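You operate a simulated robot arm through the tools that you are given. There is no shell and no other tool. Be economical: measure what you need, move in short steps, check, and stop when the job is done.

Carry out the task below with a simulated robot arm. There is one attempt and no reset: what you move stays moved.

TASK
Put one of the corner guards from the desk top on top of the white weight.
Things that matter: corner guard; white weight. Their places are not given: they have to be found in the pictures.

It is judged by the outcome, as a careful person would: the job done as asked, and still so three seconds after it is handed in. It fails if anything else is knocked over, pushed out of place, dropped, spilled or broken.

THE ROBOT
A 7-joint arm with a two-finger parallel gripper, fixed in place. Base frame: the origin is at the foot of the arm, x ahead of it, y to its left, z up; the work surface is at about z = -0.001. Lengths are in m, angles in rad, forces in N, time in s.
With the tool pointing down near the work surface it reaches from about 0.22 to 0.58 m from the base axis. Its first joint turns from -1.152 to 1.152 rad. Payload 2.5 kg.
Tool frame: the origin (TCP) lies between the finger pads and is the grasp point; the fingertips stand 0.023 m ahead of it; z points along the fingers, y is the line along which they close. The gripper opens to 0.094 m. The fingers are 0.038 m wide and 0.01 m thick; the gripper's body (0.054 by 0.096 m) begins 0.039 m behind the TCP.
Orientation is told as [roll, pitch, yaw] about the base's x, y, z axes, in that order, counted from this pose: with the fingers straight down and closing along the base's y, the tool's x points along the base's -x, its y along +y and its z along -z.

THE INTERFACE
- The arm moves only by the tool apply_moves. Its arguments are lists of equal length, an entry for each row: "travel": the shift along the base's x, y, z in units of 100 mm (1.0 is 100 mm), a list of three; "twist": the turn about the base's z in units of 120 degrees (1.0 is 120 degrees). In form: {"travel": [[x, y, z], ...], "twist": [twist, ...]}. A call has 1 to 12 rows; each row is the pose to reach, as a shift and turn from the pose commanded when the call began. "grip" is the gripper command, from -1 (fully open) to 1 (shut), values between in proportion, set as the call begins (left out, the last holds). A call with a number of a shift or a turn outside -1 to 1 is refused whole. A row lasts 0.2 s, in which the tool goes at most 0.05 m and 0.15 rad; a call with a longer step from one row to the next is refused whole, and so is a gripper value outside its range. A pose out of reach is approached as far as the arm can. The call stops where the force on the tool passes 40 N (or 10 N more than at its start, if that is more) or the arm is blocked; 0.2 s more then pass. The fingers move at their own pace (about 0.108 m/s each) and stop on an object; they squeeze with about 34 N. The grip force told is the motor's: it shows also when the fingers shut on nothing. Time passes only in rows, and 0.2 s behind the last, so rows that repeat a pose let the fingers close. It gives the time, the measured TCP pose, the force on the tool (base axes), the opening and the grip force at its end, in the units of the frame above (readings bear some noise).
- Cameras (640 x 400 px; columns grow to the right, rows downward): "scene" is fixed at [0.1244, -0.4084, 0.5499]; the picture's right is [0.81, -0.59, 0.00], its down [-0.30, -0.42, -0.86] and it looks along [0.51, 0.69, -0.52] (base axes); focal length 368 px, centre (320, 200). "wrist" rides on the gripper at [-0.039, 0, -0.044] in the tool frame; the picture's right is [0.00, -1.00, 0.00], its down [0.97, 0.00, -0.24] and it looks along [0.24, 0.00, 0.97] (tool axes); focal length 218 px, centre (320, 200).
- camera(camera): a new picture of that camera. No time passes.
- point_at(camera, pixels): for up to 12 pixels [column, row] of the newest picture of that camera ("zoom" is the newest enlarged one), the place [x, y, z] in the base frame of the surface seen there, good to about 0.002 m. No time passes.
- close_up(camera, box): a new picture of the part [left, top, right, bottom] of that camera's present view, enlarged. No time passes.
- job_done(): hands the job in; it is judged then, once.

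Work in short steps. Measure before you move; look again where a grasp or a placing could have gone wrong, and mend it. You have 60 turns and 20 pictures in all, the two below and enlarged ones among them. Open the gripper and draw the arm clear of the work before you hand the job in, unless the task says otherwise; then end with one line.

The tools are called after "Request:" as a command line: name --argument value ..., lists and objects as JSON in quotes. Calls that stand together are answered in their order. apply_moves: Moves the arm, as the interface text tells. Its arguments: {"type":"object","properties":{"travel":{"type":"array","items":{"type":"array","items":{"type":"number"}}},"twist":{"type":"array","items":{"type":"number"}},"grip":{"type":"number"}},"required":["travel","twist"]} The other tools are called the same way: camera (camera) takes a picture; point_at (camera, pixels) gives the place of the surface under pixels of a picture; close_up (camera, box) takes an enlarged picture of a part of a camera's view; job_done () hands the job in.

At the start:

```text
time: 0.0
tool_pos: [0.296, 0.1956, 0.3012]
orientation: [0.0, -0.002, 0.0]
force: [0.2, -0.5, 0.1]
finger_gap: 0.0941
grasp_force: 0.1
```

scene: 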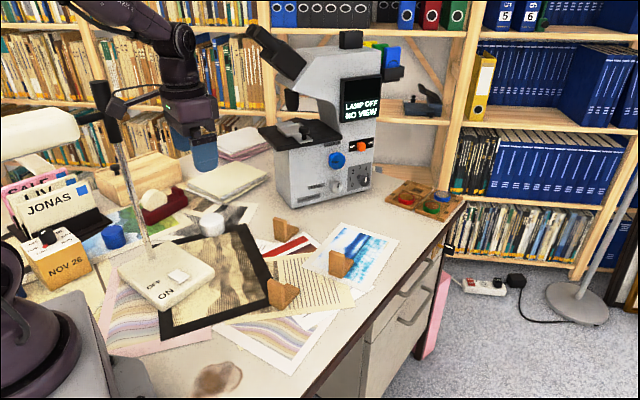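
wrist: 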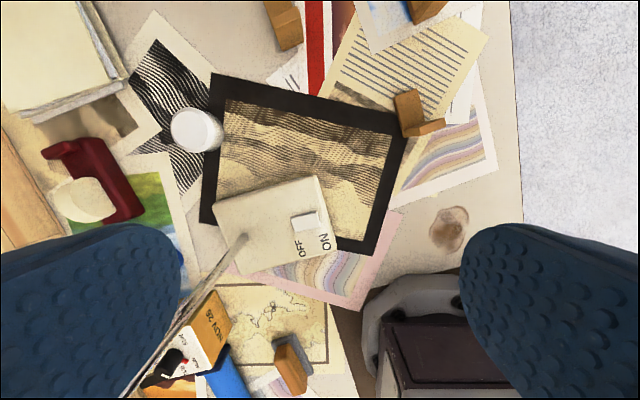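

The corner guards look like the wooden L pieces at scene (285,230), (340,263) and (282,293). The white weight looks like the cylinder at (211,224). I'll enlarge that area to check.

Request:
close_up --camera "scene" --box '[180, 190, 380, 315]'

Request:
close_up --camera "wrist" --box '[140, 0, 500, 225]'

```text
3.20 times, centred on (280, 252) of scene
```

zoom: 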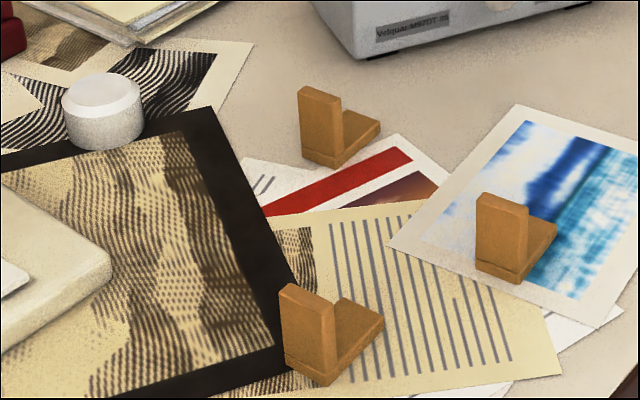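

```text
1.78 times, centred on (320, 112) of wrist
```

zoom: 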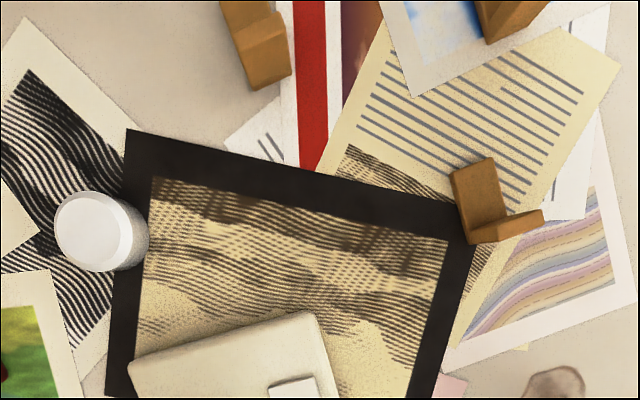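

I'll measure the near guard and the weight in the wrist close-up and the scene picture.

Request:
point_at --camera "zoom" --pixels '[[458, 175], [488, 162], [504, 213], [472, 205], [472, 241], [541, 212], [541, 222], [480, 190], [95, 230], [68, 225], [120, 235], [95, 262]]'

Request:
point_at --camera "scene" --pixels '[[271, 281], [282, 286], [269, 295], [278, 305], [290, 292], [298, 290], [290, 288], [212, 217], [205, 218], [220, 221], [276, 282], [211, 230]]'

```text
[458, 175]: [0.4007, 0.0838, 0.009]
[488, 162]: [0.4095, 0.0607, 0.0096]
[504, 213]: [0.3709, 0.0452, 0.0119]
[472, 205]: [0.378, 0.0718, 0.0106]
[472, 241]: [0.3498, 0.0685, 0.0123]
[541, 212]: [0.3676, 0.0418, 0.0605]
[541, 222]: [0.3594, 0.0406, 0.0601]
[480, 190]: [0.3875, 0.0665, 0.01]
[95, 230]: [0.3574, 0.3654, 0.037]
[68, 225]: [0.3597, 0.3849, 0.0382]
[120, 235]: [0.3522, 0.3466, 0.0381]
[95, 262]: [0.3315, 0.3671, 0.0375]
```

```text
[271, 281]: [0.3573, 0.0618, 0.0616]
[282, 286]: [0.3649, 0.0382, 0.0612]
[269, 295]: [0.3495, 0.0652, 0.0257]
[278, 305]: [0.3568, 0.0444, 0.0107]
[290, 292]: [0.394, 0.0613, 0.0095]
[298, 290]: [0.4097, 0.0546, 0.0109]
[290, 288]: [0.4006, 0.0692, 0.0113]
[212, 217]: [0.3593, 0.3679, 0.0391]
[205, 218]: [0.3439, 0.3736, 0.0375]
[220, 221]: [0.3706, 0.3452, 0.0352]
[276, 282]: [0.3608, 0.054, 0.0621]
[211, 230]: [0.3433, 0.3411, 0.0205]
```

The near guard is an L. Its upright plate is about 11 mm thick, has its top at z≈0.062 and stands around (0.358, 0.053), with the normal about 20° from +x. The weight's top is at about (0.357, 0.366, 0.038). I'll now measure the lamp pole and the other nearby obstacles.

Request:
point_at --camera "scene" --pixels '[[148, 240], [138, 206], [128, 170], [117, 130], [103, 92], [150, 92], [40, 130], [213, 275], [165, 204], [113, 236], [200, 217], [222, 217]]'

Request:
close_up --camera "scene" --box '[80, 60, 280, 260]'

```text
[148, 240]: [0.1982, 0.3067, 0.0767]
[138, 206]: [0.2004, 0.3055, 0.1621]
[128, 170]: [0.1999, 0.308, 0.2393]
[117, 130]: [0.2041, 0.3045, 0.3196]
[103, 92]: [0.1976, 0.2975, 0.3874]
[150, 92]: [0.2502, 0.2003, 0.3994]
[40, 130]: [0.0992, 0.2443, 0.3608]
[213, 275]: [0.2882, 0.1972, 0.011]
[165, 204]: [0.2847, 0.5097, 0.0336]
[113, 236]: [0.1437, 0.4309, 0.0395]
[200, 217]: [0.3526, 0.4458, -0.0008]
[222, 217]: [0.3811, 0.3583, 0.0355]
```

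```text
2.00 times, centred on (180, 160) of scene
```

zoom: 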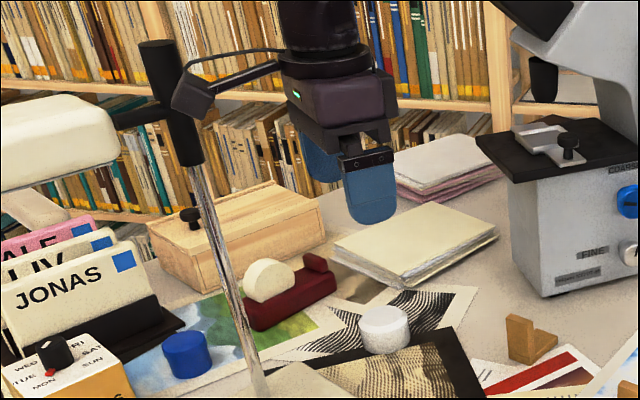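

The pole stands at about (0.20, 0.306) and there is a rod near its top. I need to know how far the rod and lamp head extend.

Request:
point_at --camera "zoom" --pixels '[[158, 45], [175, 120], [200, 155], [190, 97], [215, 85], [240, 78], [270, 68], [130, 115], [60, 140], [230, 50], [100, 110], [190, 115]]'

Request:
camera --camera "scene"

```text
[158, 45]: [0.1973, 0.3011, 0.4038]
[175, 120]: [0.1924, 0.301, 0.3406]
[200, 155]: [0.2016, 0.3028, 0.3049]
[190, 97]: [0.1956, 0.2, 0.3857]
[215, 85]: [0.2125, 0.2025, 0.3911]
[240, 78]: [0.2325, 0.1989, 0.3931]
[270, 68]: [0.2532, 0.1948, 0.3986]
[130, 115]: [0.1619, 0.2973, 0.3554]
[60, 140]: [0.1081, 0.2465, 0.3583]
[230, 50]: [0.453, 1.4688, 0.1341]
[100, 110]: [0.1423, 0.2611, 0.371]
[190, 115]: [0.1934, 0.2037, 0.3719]
```

```text
14 pictures are left
```

scene: 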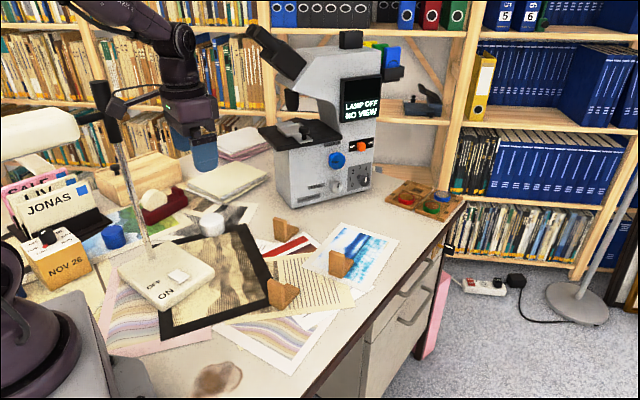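

The rod is at the gripper's own height and y, so it appears to be mounted on the gripper, about 0.1 m along tool +x. Turning -70° lines the closing direction up with the upright's thickness and keeps the rod away from the pole. I'll turn while moving toward the guard at height.

Request:
apply_moves --travel '[[0.04, -0.1, -0.05], [0.09, -0.2, -0.1], [0.13, -0.3, -0.16], [0.18, -0.4, -0.22], [0.22, -0.5, -0.28], [0.27, -0.6, -0.34], [0.31, -0.7, -0.4], [0.36, -0.8, -0.45], [0.4, -0.9, -0.5]]' --twist '[-0.065, -0.13, -0.195, -0.26, -0.324, -0.389, -0.454, -0.519, -0.583]' --grip -1

```text
time: 2.0
tool_pos: [0.3354, 0.1053, 0.2512]
orientation: [0.0, 0.0, -1.224]
force: [-1.1, -0.5, 0.3]
finger_gap: 0.0938
grasp_force: 0.0
```

The turn worked. Next I'll go above the upright at z≈0.15 and look.

Request:
apply_moves --travel '[[0.08, -0.17, -0.3], [0.15, -0.34, -0.6], [0.227, -0.512, -0.8], [0.227, -0.512, -1.0]]' --twist '[0, 0, 0, 0]'

Request:
camera --camera "wrist"

Request:
camera --camera "scene"

```text
time: 3.0
tool_pos: [0.359, 0.0551, 0.1516]
orientation: [0.0, 0.0, -1.219]
force: [-0.9, 0.5, -0.1]
finger_gap: 0.0938
grasp_force: 0.1
```

```text
13 pictures are left
```

wrist: 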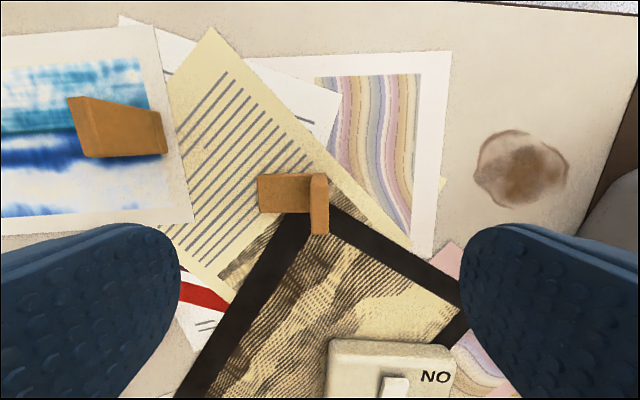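

```text
12 pictures are left
```

scene: 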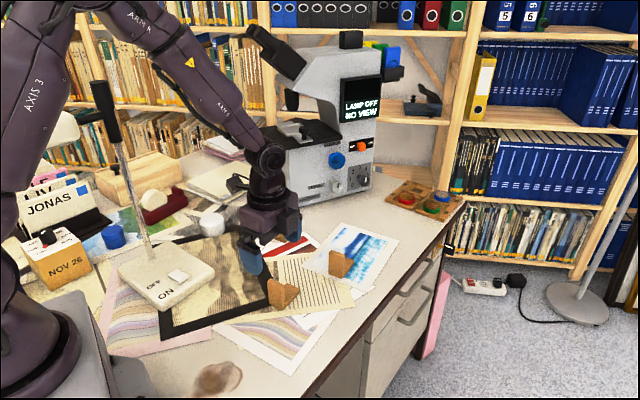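

The upright sits at wrist column ~320, so it is aligned with the closing line. I'll check its edges before descending.

Request:
point_at --camera "wrist" --pixels '[[312, 180], [325, 178], [313, 203], [326, 203], [319, 190], [260, 178], [260, 208], [285, 192], [319, 228]]'

```text
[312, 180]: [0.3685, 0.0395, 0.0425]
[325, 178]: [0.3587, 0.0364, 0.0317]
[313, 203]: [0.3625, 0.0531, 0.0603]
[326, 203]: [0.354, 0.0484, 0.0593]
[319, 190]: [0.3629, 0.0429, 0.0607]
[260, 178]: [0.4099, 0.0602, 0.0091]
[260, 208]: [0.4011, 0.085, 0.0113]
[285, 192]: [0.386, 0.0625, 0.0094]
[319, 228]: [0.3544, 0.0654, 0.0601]
```

The upright's centre is (0.3587, 0.054), matching the target. I'll descend to z≈0.043, so the fingertips stop 20 mm up, above the base plate.

Request:
apply_moves --travel '[[0, 0, -0.3], [0, 0, -0.6], [0, 0, -0.85], [0, 0, -0.97]]' --twist '[0, 0, 0, 0]'

Request:
apply_moves --travel '[[0, -0.005, -0.06], [0, -0.005, -0.11], [0, -0.005, -0.11]]' --twist '[0, 0, 0]'

Request:
apply_moves --travel '[[0, 0, 0], [0, 0, 0], [0, 0, 0], [0, 0, 0]]' --twist '[0, 0, 0, 0]' --grip 1

```text
time: 4.0
tool_pos: [0.3575, 0.0561, 0.0536]
orientation: [0.002, 0.0, -1.219]
force: [1.4, 0.0, -0.2]
finger_gap: 0.094
grasp_force: 0.0
```

```text
time: 4.8
tool_pos: [0.3589, 0.0547, 0.0421]
orientation: [0.001, 0.001, -1.219]
force: [-0.5, 0.1, -0.1]
finger_gap: 0.0942
grasp_force: 0.1
```

```text
time: 5.8
tool_pos: [0.3578, 0.0538, 0.0419]
orientation: [0.0, 0.0, -1.22]
force: [-0.6, -0.5, -0.3]
finger_gap: 0.0111
grasp_force: 34.2
```

The grip is holding at 11.1 mm with 34 N. I'll lift the guard straight up and check it.

Request:
apply_moves --travel '[[0, 0, 0.15], [0, 0, 0.4], [0, 0, 0.75], [0, 0, 1.0], [0, 0, 1.0]]' --twist '[0, 0, 0, 0, 0]'

Request:
camera --camera "scene"

```text
time: 7.0
tool_pos: [0.3592, 0.0515, 0.1428]
orientation: [0.0, 0.0, -1.218]
force: [0.1, -0.2, -0.8]
finger_gap: 0.0113
grasp_force: 34.2
```

```text
11 pictures are left
```

scene: 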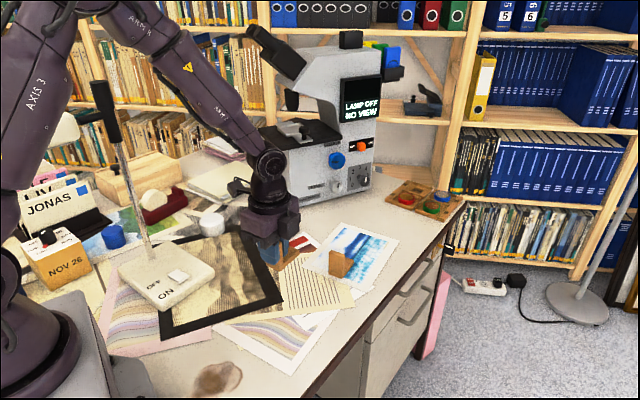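

The guard is held and lifted. Before crossing to the weight I'll measure the things around it, since the rod will sit on its +y side, and refine the weight's rim.

Request:
point_at --camera "scene" --pixels '[[292, 205], [280, 150], [268, 130], [300, 142], [195, 190], [230, 180], [215, 150], [155, 200], [140, 170], [282, 65], [250, 35], [160, 195]]'

Request:
close_up --camera "scene" --box '[180, 200, 244, 240]'

```text
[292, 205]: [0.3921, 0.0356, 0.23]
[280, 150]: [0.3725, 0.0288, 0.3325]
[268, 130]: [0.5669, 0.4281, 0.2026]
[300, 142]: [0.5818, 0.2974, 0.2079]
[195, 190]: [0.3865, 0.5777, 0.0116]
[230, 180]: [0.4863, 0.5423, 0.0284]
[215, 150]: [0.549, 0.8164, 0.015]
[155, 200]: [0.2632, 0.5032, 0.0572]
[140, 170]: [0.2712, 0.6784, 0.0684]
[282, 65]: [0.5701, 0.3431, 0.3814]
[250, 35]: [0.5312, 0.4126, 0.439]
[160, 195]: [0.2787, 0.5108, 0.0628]
```

```text
10.00 times, centred on (212, 220) of scene
```

zoom: 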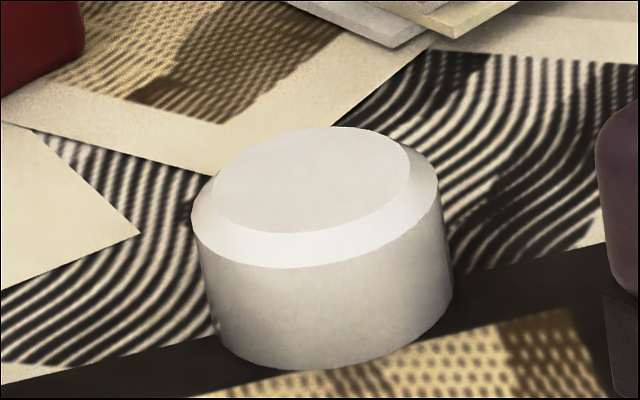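

The microscope is at x≥0.53, so there is room. I'll measure the weight's flat top.

Request:
point_at --camera "zoom" --pixels '[[217, 200], [405, 170], [340, 131], [290, 230], [312, 180], [230, 165], [380, 210], [200, 215], [436, 190]]'

```text
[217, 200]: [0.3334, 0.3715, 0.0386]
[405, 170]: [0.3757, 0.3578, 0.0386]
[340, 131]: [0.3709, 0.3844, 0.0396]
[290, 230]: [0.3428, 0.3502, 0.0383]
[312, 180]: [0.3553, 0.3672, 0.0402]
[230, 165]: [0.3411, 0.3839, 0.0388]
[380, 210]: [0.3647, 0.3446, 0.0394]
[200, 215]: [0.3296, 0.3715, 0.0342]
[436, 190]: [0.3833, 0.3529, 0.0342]
```

The weight's top centre is (0.355, 0.3655), z≈0.039, with a flat radius of about 22 mm. To put the guard's centre of mass over it, the TCP goes to (0.344, 0.3614). I'll make the first half of the crossing now and watch the arm near the pole.

Request:
apply_moves --travel '[[-0.01, 0.15, 0.05], [-0.02, 0.45, 0.1], [-0.04, 0.75, 0.1], [-0.05, 1.0, 0.1]]' --twist '[0, 0, 0, 0]'

Request:
apply_moves --travel '[[-0.01, 0.25, 0], [-0.02, 0.5, 0], [-0.04, 0.75, 0], [-0.05, 1.0, 0]]' --twist '[0, 0, 0, 0]'

Request:
camera --camera "scene"

```text
time: 8.0
tool_pos: [0.3515, 0.1539, 0.1519]
orientation: [-0.001, 0.002, -1.223]
force: [-0.2, 0.0, -1.1]
finger_gap: 0.0114
grasp_force: 33.9
```

```text
time: 9.0
tool_pos: [0.3488, 0.2546, 0.1523]
orientation: [0.0, 0.001, -1.222]
force: [0.1, 0.7, -0.6]
finger_gap: 0.0111
grasp_force: 33.7
```

```text
9 pictures are left
```

scene: 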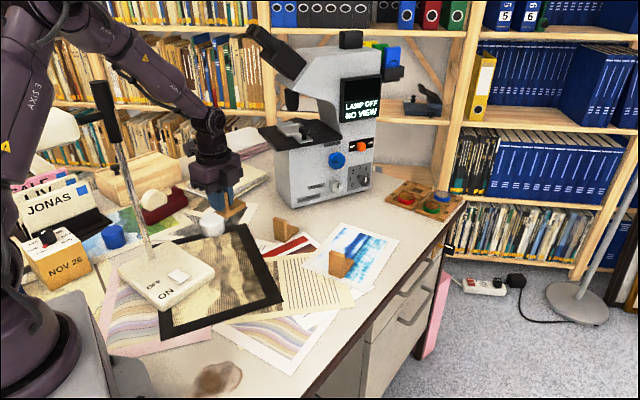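

The forearm looks close to the pole's top in this view. I'll measure the gap in 3D.

Request:
point_at --camera "scene" --pixels '[[102, 45], [120, 50], [140, 75], [145, 90], [160, 75], [180, 110], [100, 82], [106, 90], [185, 85], [45, 125], [76, 122], [210, 130]]'

```text
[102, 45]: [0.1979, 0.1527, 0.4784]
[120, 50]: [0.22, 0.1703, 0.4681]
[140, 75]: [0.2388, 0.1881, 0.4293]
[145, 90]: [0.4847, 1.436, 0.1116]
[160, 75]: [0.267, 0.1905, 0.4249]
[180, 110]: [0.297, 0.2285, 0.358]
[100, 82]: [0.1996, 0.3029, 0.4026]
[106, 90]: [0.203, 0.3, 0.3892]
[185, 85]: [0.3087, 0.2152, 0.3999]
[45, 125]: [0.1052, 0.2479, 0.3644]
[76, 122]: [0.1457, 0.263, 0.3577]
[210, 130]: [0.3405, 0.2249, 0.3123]
```

At the final bearing the pole is about 64 mm to the side of the arm's plane, and the forearm's half-width is around 35 mm, so it should pass. I'll advance most of the way and check again.

Request:
apply_moves --travel '[[-0.01, 0.2, 0], [-0.02, 0.4, 0], [-0.03, 0.6, 0], [-0.04, 0.75, 0]]' --twist '[0, 0, 0, 0]'

Request:
camera --camera "scene"

```text
time: 10.0
tool_pos: [0.3446, 0.3285, 0.1539]
orientation: [-0.002, 0.0, -1.22]
force: [-0.6, 0.1, -0.5]
finger_gap: 0.0113
grasp_force: 33.9
```

```text
8 pictures are left
```

scene: 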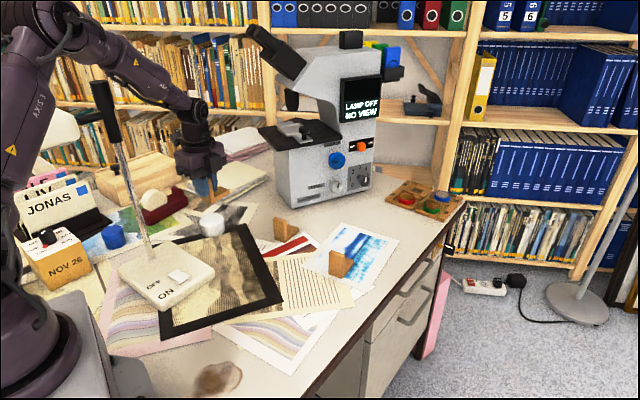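

Request:
point_at --camera "scene" --pixels '[[80, 50], [100, 50], [110, 70], [118, 82], [140, 88], [140, 97], [165, 103], [130, 60], [95, 70], [98, 82]]'

```text
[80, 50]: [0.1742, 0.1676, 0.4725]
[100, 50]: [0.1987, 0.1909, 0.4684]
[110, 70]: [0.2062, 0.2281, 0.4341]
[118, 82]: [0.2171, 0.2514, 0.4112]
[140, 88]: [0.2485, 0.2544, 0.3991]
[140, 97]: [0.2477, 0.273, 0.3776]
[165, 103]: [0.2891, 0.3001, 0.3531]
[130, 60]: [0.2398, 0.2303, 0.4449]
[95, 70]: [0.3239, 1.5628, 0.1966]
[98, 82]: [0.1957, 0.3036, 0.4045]
```

The forearm's visible near side lies almost on the arm's plane, so its body may bulge toward the pole. I'll take a close-up of the forearm and pole to measure it properly.

Request:
close_up --camera "scene" --box '[40, 0, 232, 120]'

```text
3.33 times, centred on (136, 60) of scene
```

zoom: 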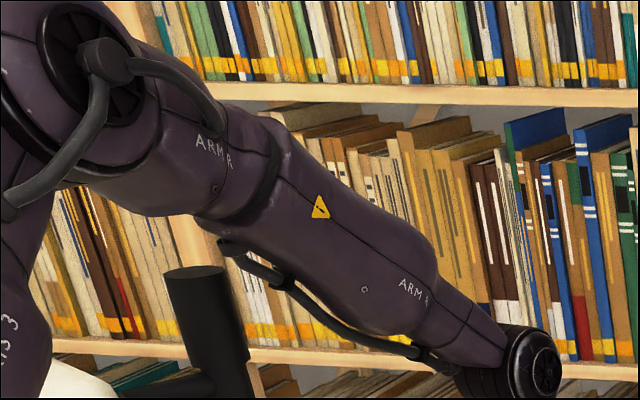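

Request:
point_at --camera "zoom" --pixels '[[270, 145], [300, 175], [290, 230], [280, 265], [340, 220], [340, 270], [330, 325], [245, 262], [400, 240], [385, 325], [195, 270], [230, 300]]'

Request:
point_at --camera "scene" --pixels '[[195, 105], [190, 130], [205, 100], [200, 160], [210, 150], [180, 155], [220, 155], [205, 120]]'

```text
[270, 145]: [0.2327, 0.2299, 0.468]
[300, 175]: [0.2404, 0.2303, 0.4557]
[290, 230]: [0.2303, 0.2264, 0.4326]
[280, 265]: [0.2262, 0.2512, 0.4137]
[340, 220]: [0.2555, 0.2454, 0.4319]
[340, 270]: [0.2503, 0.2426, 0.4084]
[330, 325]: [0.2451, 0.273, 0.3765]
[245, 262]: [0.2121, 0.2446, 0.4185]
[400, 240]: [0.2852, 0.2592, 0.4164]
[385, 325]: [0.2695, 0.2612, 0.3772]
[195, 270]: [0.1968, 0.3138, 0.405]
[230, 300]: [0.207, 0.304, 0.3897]
```

```text
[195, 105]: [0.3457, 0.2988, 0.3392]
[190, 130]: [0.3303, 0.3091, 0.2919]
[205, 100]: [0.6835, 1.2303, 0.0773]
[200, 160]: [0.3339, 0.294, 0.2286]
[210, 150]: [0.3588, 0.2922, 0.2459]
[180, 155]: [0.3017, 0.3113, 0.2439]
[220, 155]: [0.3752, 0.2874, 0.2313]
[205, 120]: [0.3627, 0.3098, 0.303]
```

The forearm's axis is about 3 cm toward the pole, which leaves only ~1 cm of gap here, so going on with this arm pose would hit the lamp. I'll back off and untwist to yaw ≈ -20°. That should change the elbow and moves the placing pose to a smaller bearing.

Request:
apply_moves --travel '[[0.03, -0.25, 0], [0.06, -0.5, 0], [0.08, -0.75, 0], [0.08, -0.8, 0], [0.08, -0.8, 0], [0.08, -0.8, 0], [0.08, -0.8, 0], [0.08, -0.8, 0], [0.08, -0.8, 0], [0.08, -0.8, 0]]' --twist '[0, 0, 0, 0.07, 0.14, 0.21, 0.28, 0.35, 0.417, 0.417]'

Request:
close_up --camera "scene" --box '[40, 0, 296, 160]'

```text
time: 12.2
tool_pos: [0.3523, 0.2486, 0.1527]
orientation: [0.0, 0.0, -0.346]
force: [-0.4, -0.1, -1.5]
finger_gap: 0.0112
grasp_force: 33.7
```

```text
2.50 times, centred on (168, 80) of scene
```

zoom: 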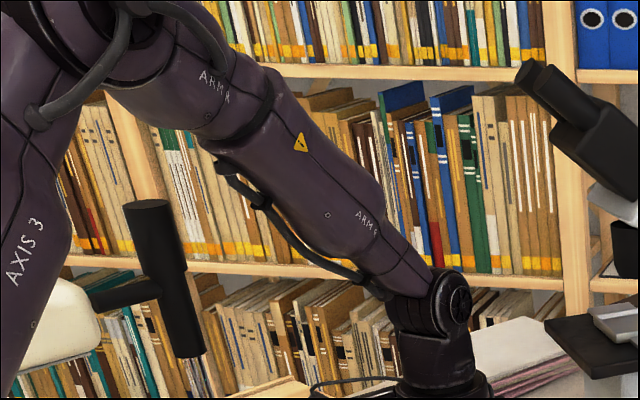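

Request:
point_at --camera "zoom" --pixels '[[270, 75], [290, 110], [310, 150], [280, 170], [330, 190], [300, 235], [370, 190], [345, 230], [240, 130], [225, 160], [260, 195], [150, 215]]'

```text
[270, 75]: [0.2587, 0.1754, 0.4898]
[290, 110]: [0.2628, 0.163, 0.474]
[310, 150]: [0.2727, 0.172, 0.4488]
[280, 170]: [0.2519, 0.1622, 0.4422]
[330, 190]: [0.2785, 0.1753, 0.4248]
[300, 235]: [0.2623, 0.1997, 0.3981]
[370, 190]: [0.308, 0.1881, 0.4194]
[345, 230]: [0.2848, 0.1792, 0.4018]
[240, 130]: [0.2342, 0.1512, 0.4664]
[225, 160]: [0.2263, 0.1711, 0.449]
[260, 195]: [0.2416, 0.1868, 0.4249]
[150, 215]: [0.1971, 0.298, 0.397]
```

Untwisting moved the forearm about 16 mm away from the pole. Going on to yaw ≈ +50° should centre it, and the TCP then goes to (0.364, 0.358) at bearing 44.5°. I'll twist +70° more here and measure again.

Request:
apply_moves --travel '[[0, 0, 0], [0, 0, 0], [0, 0, 0], [0, 0, 0], [0, 0, 0], [0, 0, 0], [0, 0, 0], [0, 0, 0], [0, 0, 0], [0, 0, 0]]' --twist '[0.065, 0.13, 0.195, 0.26, 0.325, 0.39, 0.455, 0.52, 0.583, 0.583]'

Request:
apply_moves --travel '[[0.03, 0.2, 0], [0.06, 0.4, 0], [0.08, 0.6, 0], [0.1, 0.7, 0], [0.1, 0.7, 0]]' --twist '[0, 0, 0, 0, 0]'

Request:
close_up --camera "scene" --box '[40, 20, 296, 180]'

```text
time: 14.4
tool_pos: [0.3527, 0.2468, 0.1536]
orientation: [0.001, 0.0, 0.874]
force: [-0.8, 0.1, 0.0]
finger_gap: 0.011
grasp_force: 33.6
```

```text
time: 15.6
tool_pos: [0.3602, 0.3178, 0.1523]
orientation: [0.001, -0.002, 0.874]
force: [0.2, -0.5, -0.7]
finger_gap: 0.0111
grasp_force: 34.2
```

```text
2.50 times, centred on (168, 100) of scene
```

zoom: 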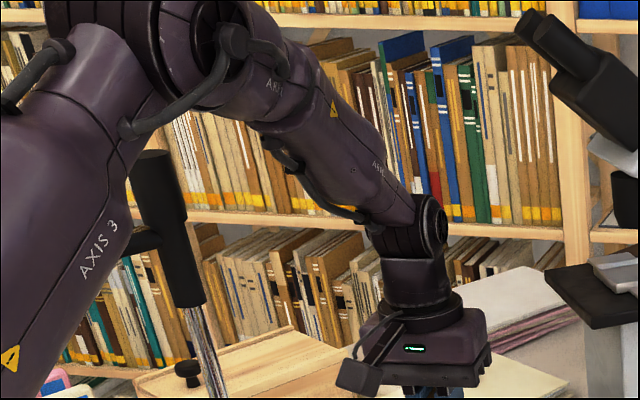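

The elbow has swung well toward the camera side. I'll measure its distance from the pole.

Request:
point_at --camera "zoom" --pixels '[[330, 130], [350, 160], [345, 205], [300, 160], [285, 155], [310, 185], [390, 180], [400, 215], [250, 100], [135, 120], [110, 170], [155, 200]]'

```text
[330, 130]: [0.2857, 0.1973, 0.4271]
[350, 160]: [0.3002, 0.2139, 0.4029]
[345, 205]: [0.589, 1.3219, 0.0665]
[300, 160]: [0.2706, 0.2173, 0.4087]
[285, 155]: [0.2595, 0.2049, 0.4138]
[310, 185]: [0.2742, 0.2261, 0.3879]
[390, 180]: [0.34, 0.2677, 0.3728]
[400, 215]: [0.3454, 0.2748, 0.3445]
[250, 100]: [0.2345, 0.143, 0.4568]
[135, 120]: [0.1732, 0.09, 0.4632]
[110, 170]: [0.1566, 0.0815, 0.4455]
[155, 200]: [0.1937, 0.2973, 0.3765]
```

The forearm is now clear, with its far side about 4 cm from the pole. I'll move over the weight at height and take a look before lowering.

Request:
apply_moves --travel '[[0.01, 0.2, 0], [0.02, 0.39, 0], [0.02, 0.39, -0.2], [0.02, 0.39, -0.4], [0.02, 0.39, -0.5], [0.02, 0.39, -0.5]]' --twist '[0, 0, 0, 0, 0, 0]'

Request:
close_up --camera "scene" --box '[130, 140, 290, 240]'

```text
time: 17.0
tool_pos: [0.3646, 0.3569, 0.1032]
orientation: [0.001, 0.0, 0.874]
force: [0.7, 0.3, 0.1]
finger_gap: 0.011
grasp_force: 33.7
```

```text
4.00 times, centred on (210, 190) of scene
```

zoom: 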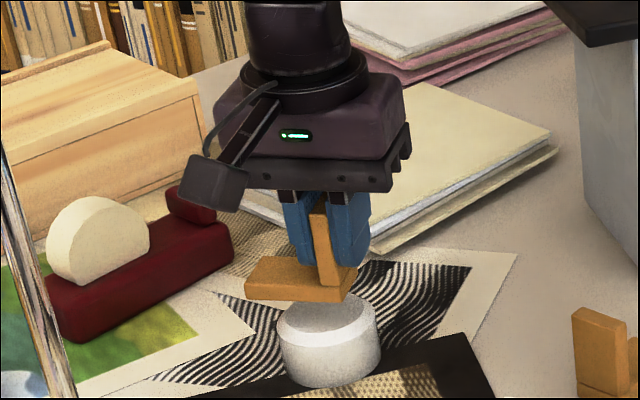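

The guard hangs level over the weight. I'll measure it to confirm the offset and the height of its underside.

Request:
point_at --camera "zoom" --pixels '[[248, 298], [338, 300], [340, 285], [356, 275], [270, 270], [246, 285], [320, 215], [300, 297]]'

```text
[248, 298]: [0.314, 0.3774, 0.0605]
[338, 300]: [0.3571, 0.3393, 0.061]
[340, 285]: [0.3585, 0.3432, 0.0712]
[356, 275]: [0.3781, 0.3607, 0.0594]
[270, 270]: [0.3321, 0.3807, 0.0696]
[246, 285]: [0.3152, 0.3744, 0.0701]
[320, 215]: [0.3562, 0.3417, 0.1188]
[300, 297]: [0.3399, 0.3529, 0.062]
```

The underside is at z≈0.061 and the weight's top is at 0.039, so I need to go down about 21 mm with a 2 mm shift toward the base plate. I'll lower it in small steps.

Request:
apply_moves --travel '[[-0.015, 0.015, -0.06], [-0.015, 0.015, -0.12], [-0.015, 0.015, -0.16], [-0.015, 0.015, -0.18], [-0.015, 0.015, -0.19], [-0.015, 0.015, -0.2], [-0.015, 0.015, -0.2]]' --twist '[0, 0, 0, 0, 0, 0, 0]'

```text
time: 18.6
tool_pos: [0.3614, 0.3595, 0.0835]
orientation: [0.0, -0.001, 0.875]
force: [-0.4, -0.3, 0.5]
finger_gap: 0.0112
grasp_force: 34.5
```

Request:
apply_moves --travel '[[0, 0, -0.007], [0, 0, -0.014], [0, 0, -0.014]]' --twist '[0, 0, 0]'

Request:
close_up --camera "scene" --box '[164, 180, 260, 240]'

```text
time: 19.4
tool_pos: [0.3637, 0.3588, 0.0815]
orientation: [0.001, 0.0, 0.875]
force: [-0.1, 0.4, -0.2]
finger_gap: 0.0112
grasp_force: 34.0
```

```text
6.67 times, centred on (212, 210) of scene
```

zoom: 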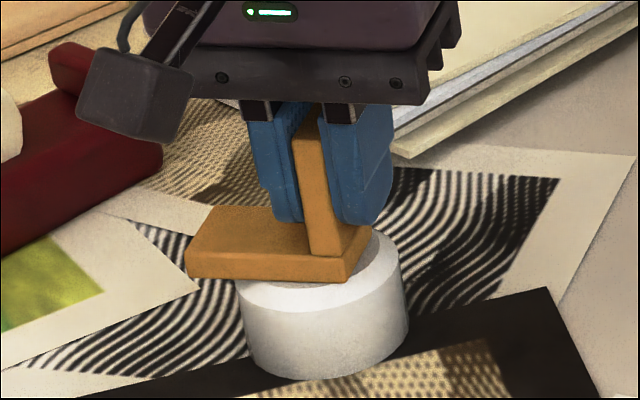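

It's well placed, but there's no contact force yet. I'll creep down about 0.5 mm per step.

Request:
apply_moves --travel '[[0, 0, -0.005], [0, 0, -0.01], [0, 0, -0.01]]' --twist '[0, 0, 0]'

Request:
apply_moves --travel '[[0, 0, -0.005], [0, 0, -0.01], [0, 0, -0.01]]' --twist '[0, 0, 0]'

```text
time: 20.2
tool_pos: [0.3634, 0.3597, 0.0804]
orientation: [-0.001, -0.001, 0.874]
force: [-3.3, -5.2, 16.3]
finger_gap: 0.0111
grasp_force: 34.4
```

```text
time: 21.0
tool_pos: [0.3641, 0.3604, 0.0811]
orientation: [0.002, -0.006, 0.872]
force: [0.0, -3.9, 29.9]
finger_gap: 0.0112
grasp_force: 33.9
```

Contact is made at 16–30 N. I'll back up 1 mm to ease the load, then open part way: the tips only need a few millimetres on each side.

Request:
apply_moves --travel '[[0, 0, 0.006], [0, 0, 0.012], [0, 0, 0.012]]' --twist '[0, 0, 0]'

Request:
apply_moves --travel '[[0, 0, 0], [0, 0, 0], [0, 0, 0]]' --twist '[0, 0, 0]' --grip 0.1

Request:
close_up --camera "scene" --box '[164, 180, 260, 240]'

```text
time: 21.8
tool_pos: [0.3645, 0.3583, 0.0811]
orientation: [0.002, -0.003, 0.876]
force: [6.0, 5.4, 18.2]
finger_gap: 0.0113
grasp_force: 34.4
```

```text
time: 22.6
tool_pos: [0.3628, 0.3577, 0.0802]
orientation: [0.0, 0.002, 0.874]
force: [-0.2, -0.3, -1.2]
finger_gap: 0.0422
grasp_force: 0.2
```

```text
6.67 times, centred on (212, 210) of scene
```

zoom: 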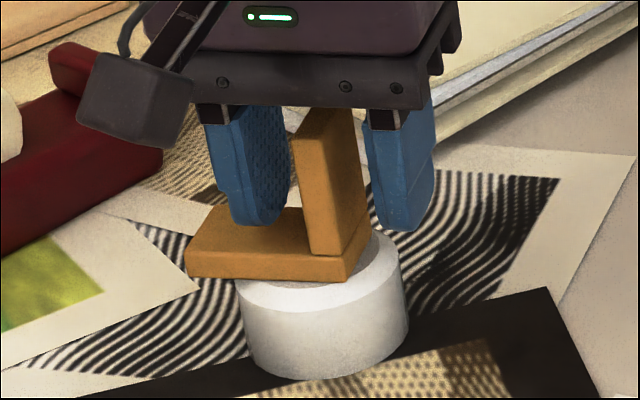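

The guard rests steadily and the fingers are clear of it. I'll rise straight up, then move back toward lower y, away from the pole.

Request:
apply_moves --travel '[[0, 0, 0.1], [0, 0, 0.3], [0, 0, 0.6], [0, 0, 0.95], [0, 0, 0.95]]' --twist '[0, 0, 0, 0, 0]'

Request:
apply_moves --travel '[[0, -0.3, 0.1], [0, -0.6, 0.1], [0, -0.9, 0.1], [0, -0.9, 0.1]]' --twist '[0, 0, 0, 0]' --grip -1

Request:
camera --camera "scene"

```text
time: 23.8
tool_pos: [0.3622, 0.3601, 0.1755]
orientation: [0.002, 0.0, 0.875]
force: [0.4, -1.3, -0.4]
finger_gap: 0.0421
grasp_force: 0.1
```

```text
time: 24.8
tool_pos: [0.3623, 0.2682, 0.1846]
orientation: [-0.001, 0.001, 0.877]
force: [0.7, 0.3, -0.7]
finger_gap: 0.0941
grasp_force: 0.2
```

```text
1 pictures are left
```

scene: 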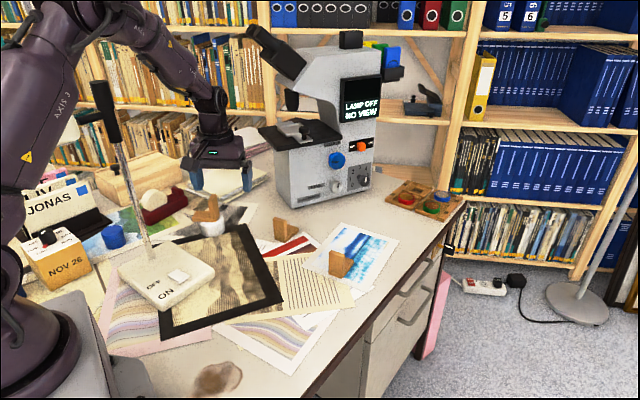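

The guard stands on the white weight at scene (207,218). Nothing else has moved, and the arm is clear with the gripper open.

Request:
job_done

```text
The job is handed in.
```

One corner guard now stands on top of the white weight; nothing else was disturbed, and the job is handed in with the gripper open and the arm clear.
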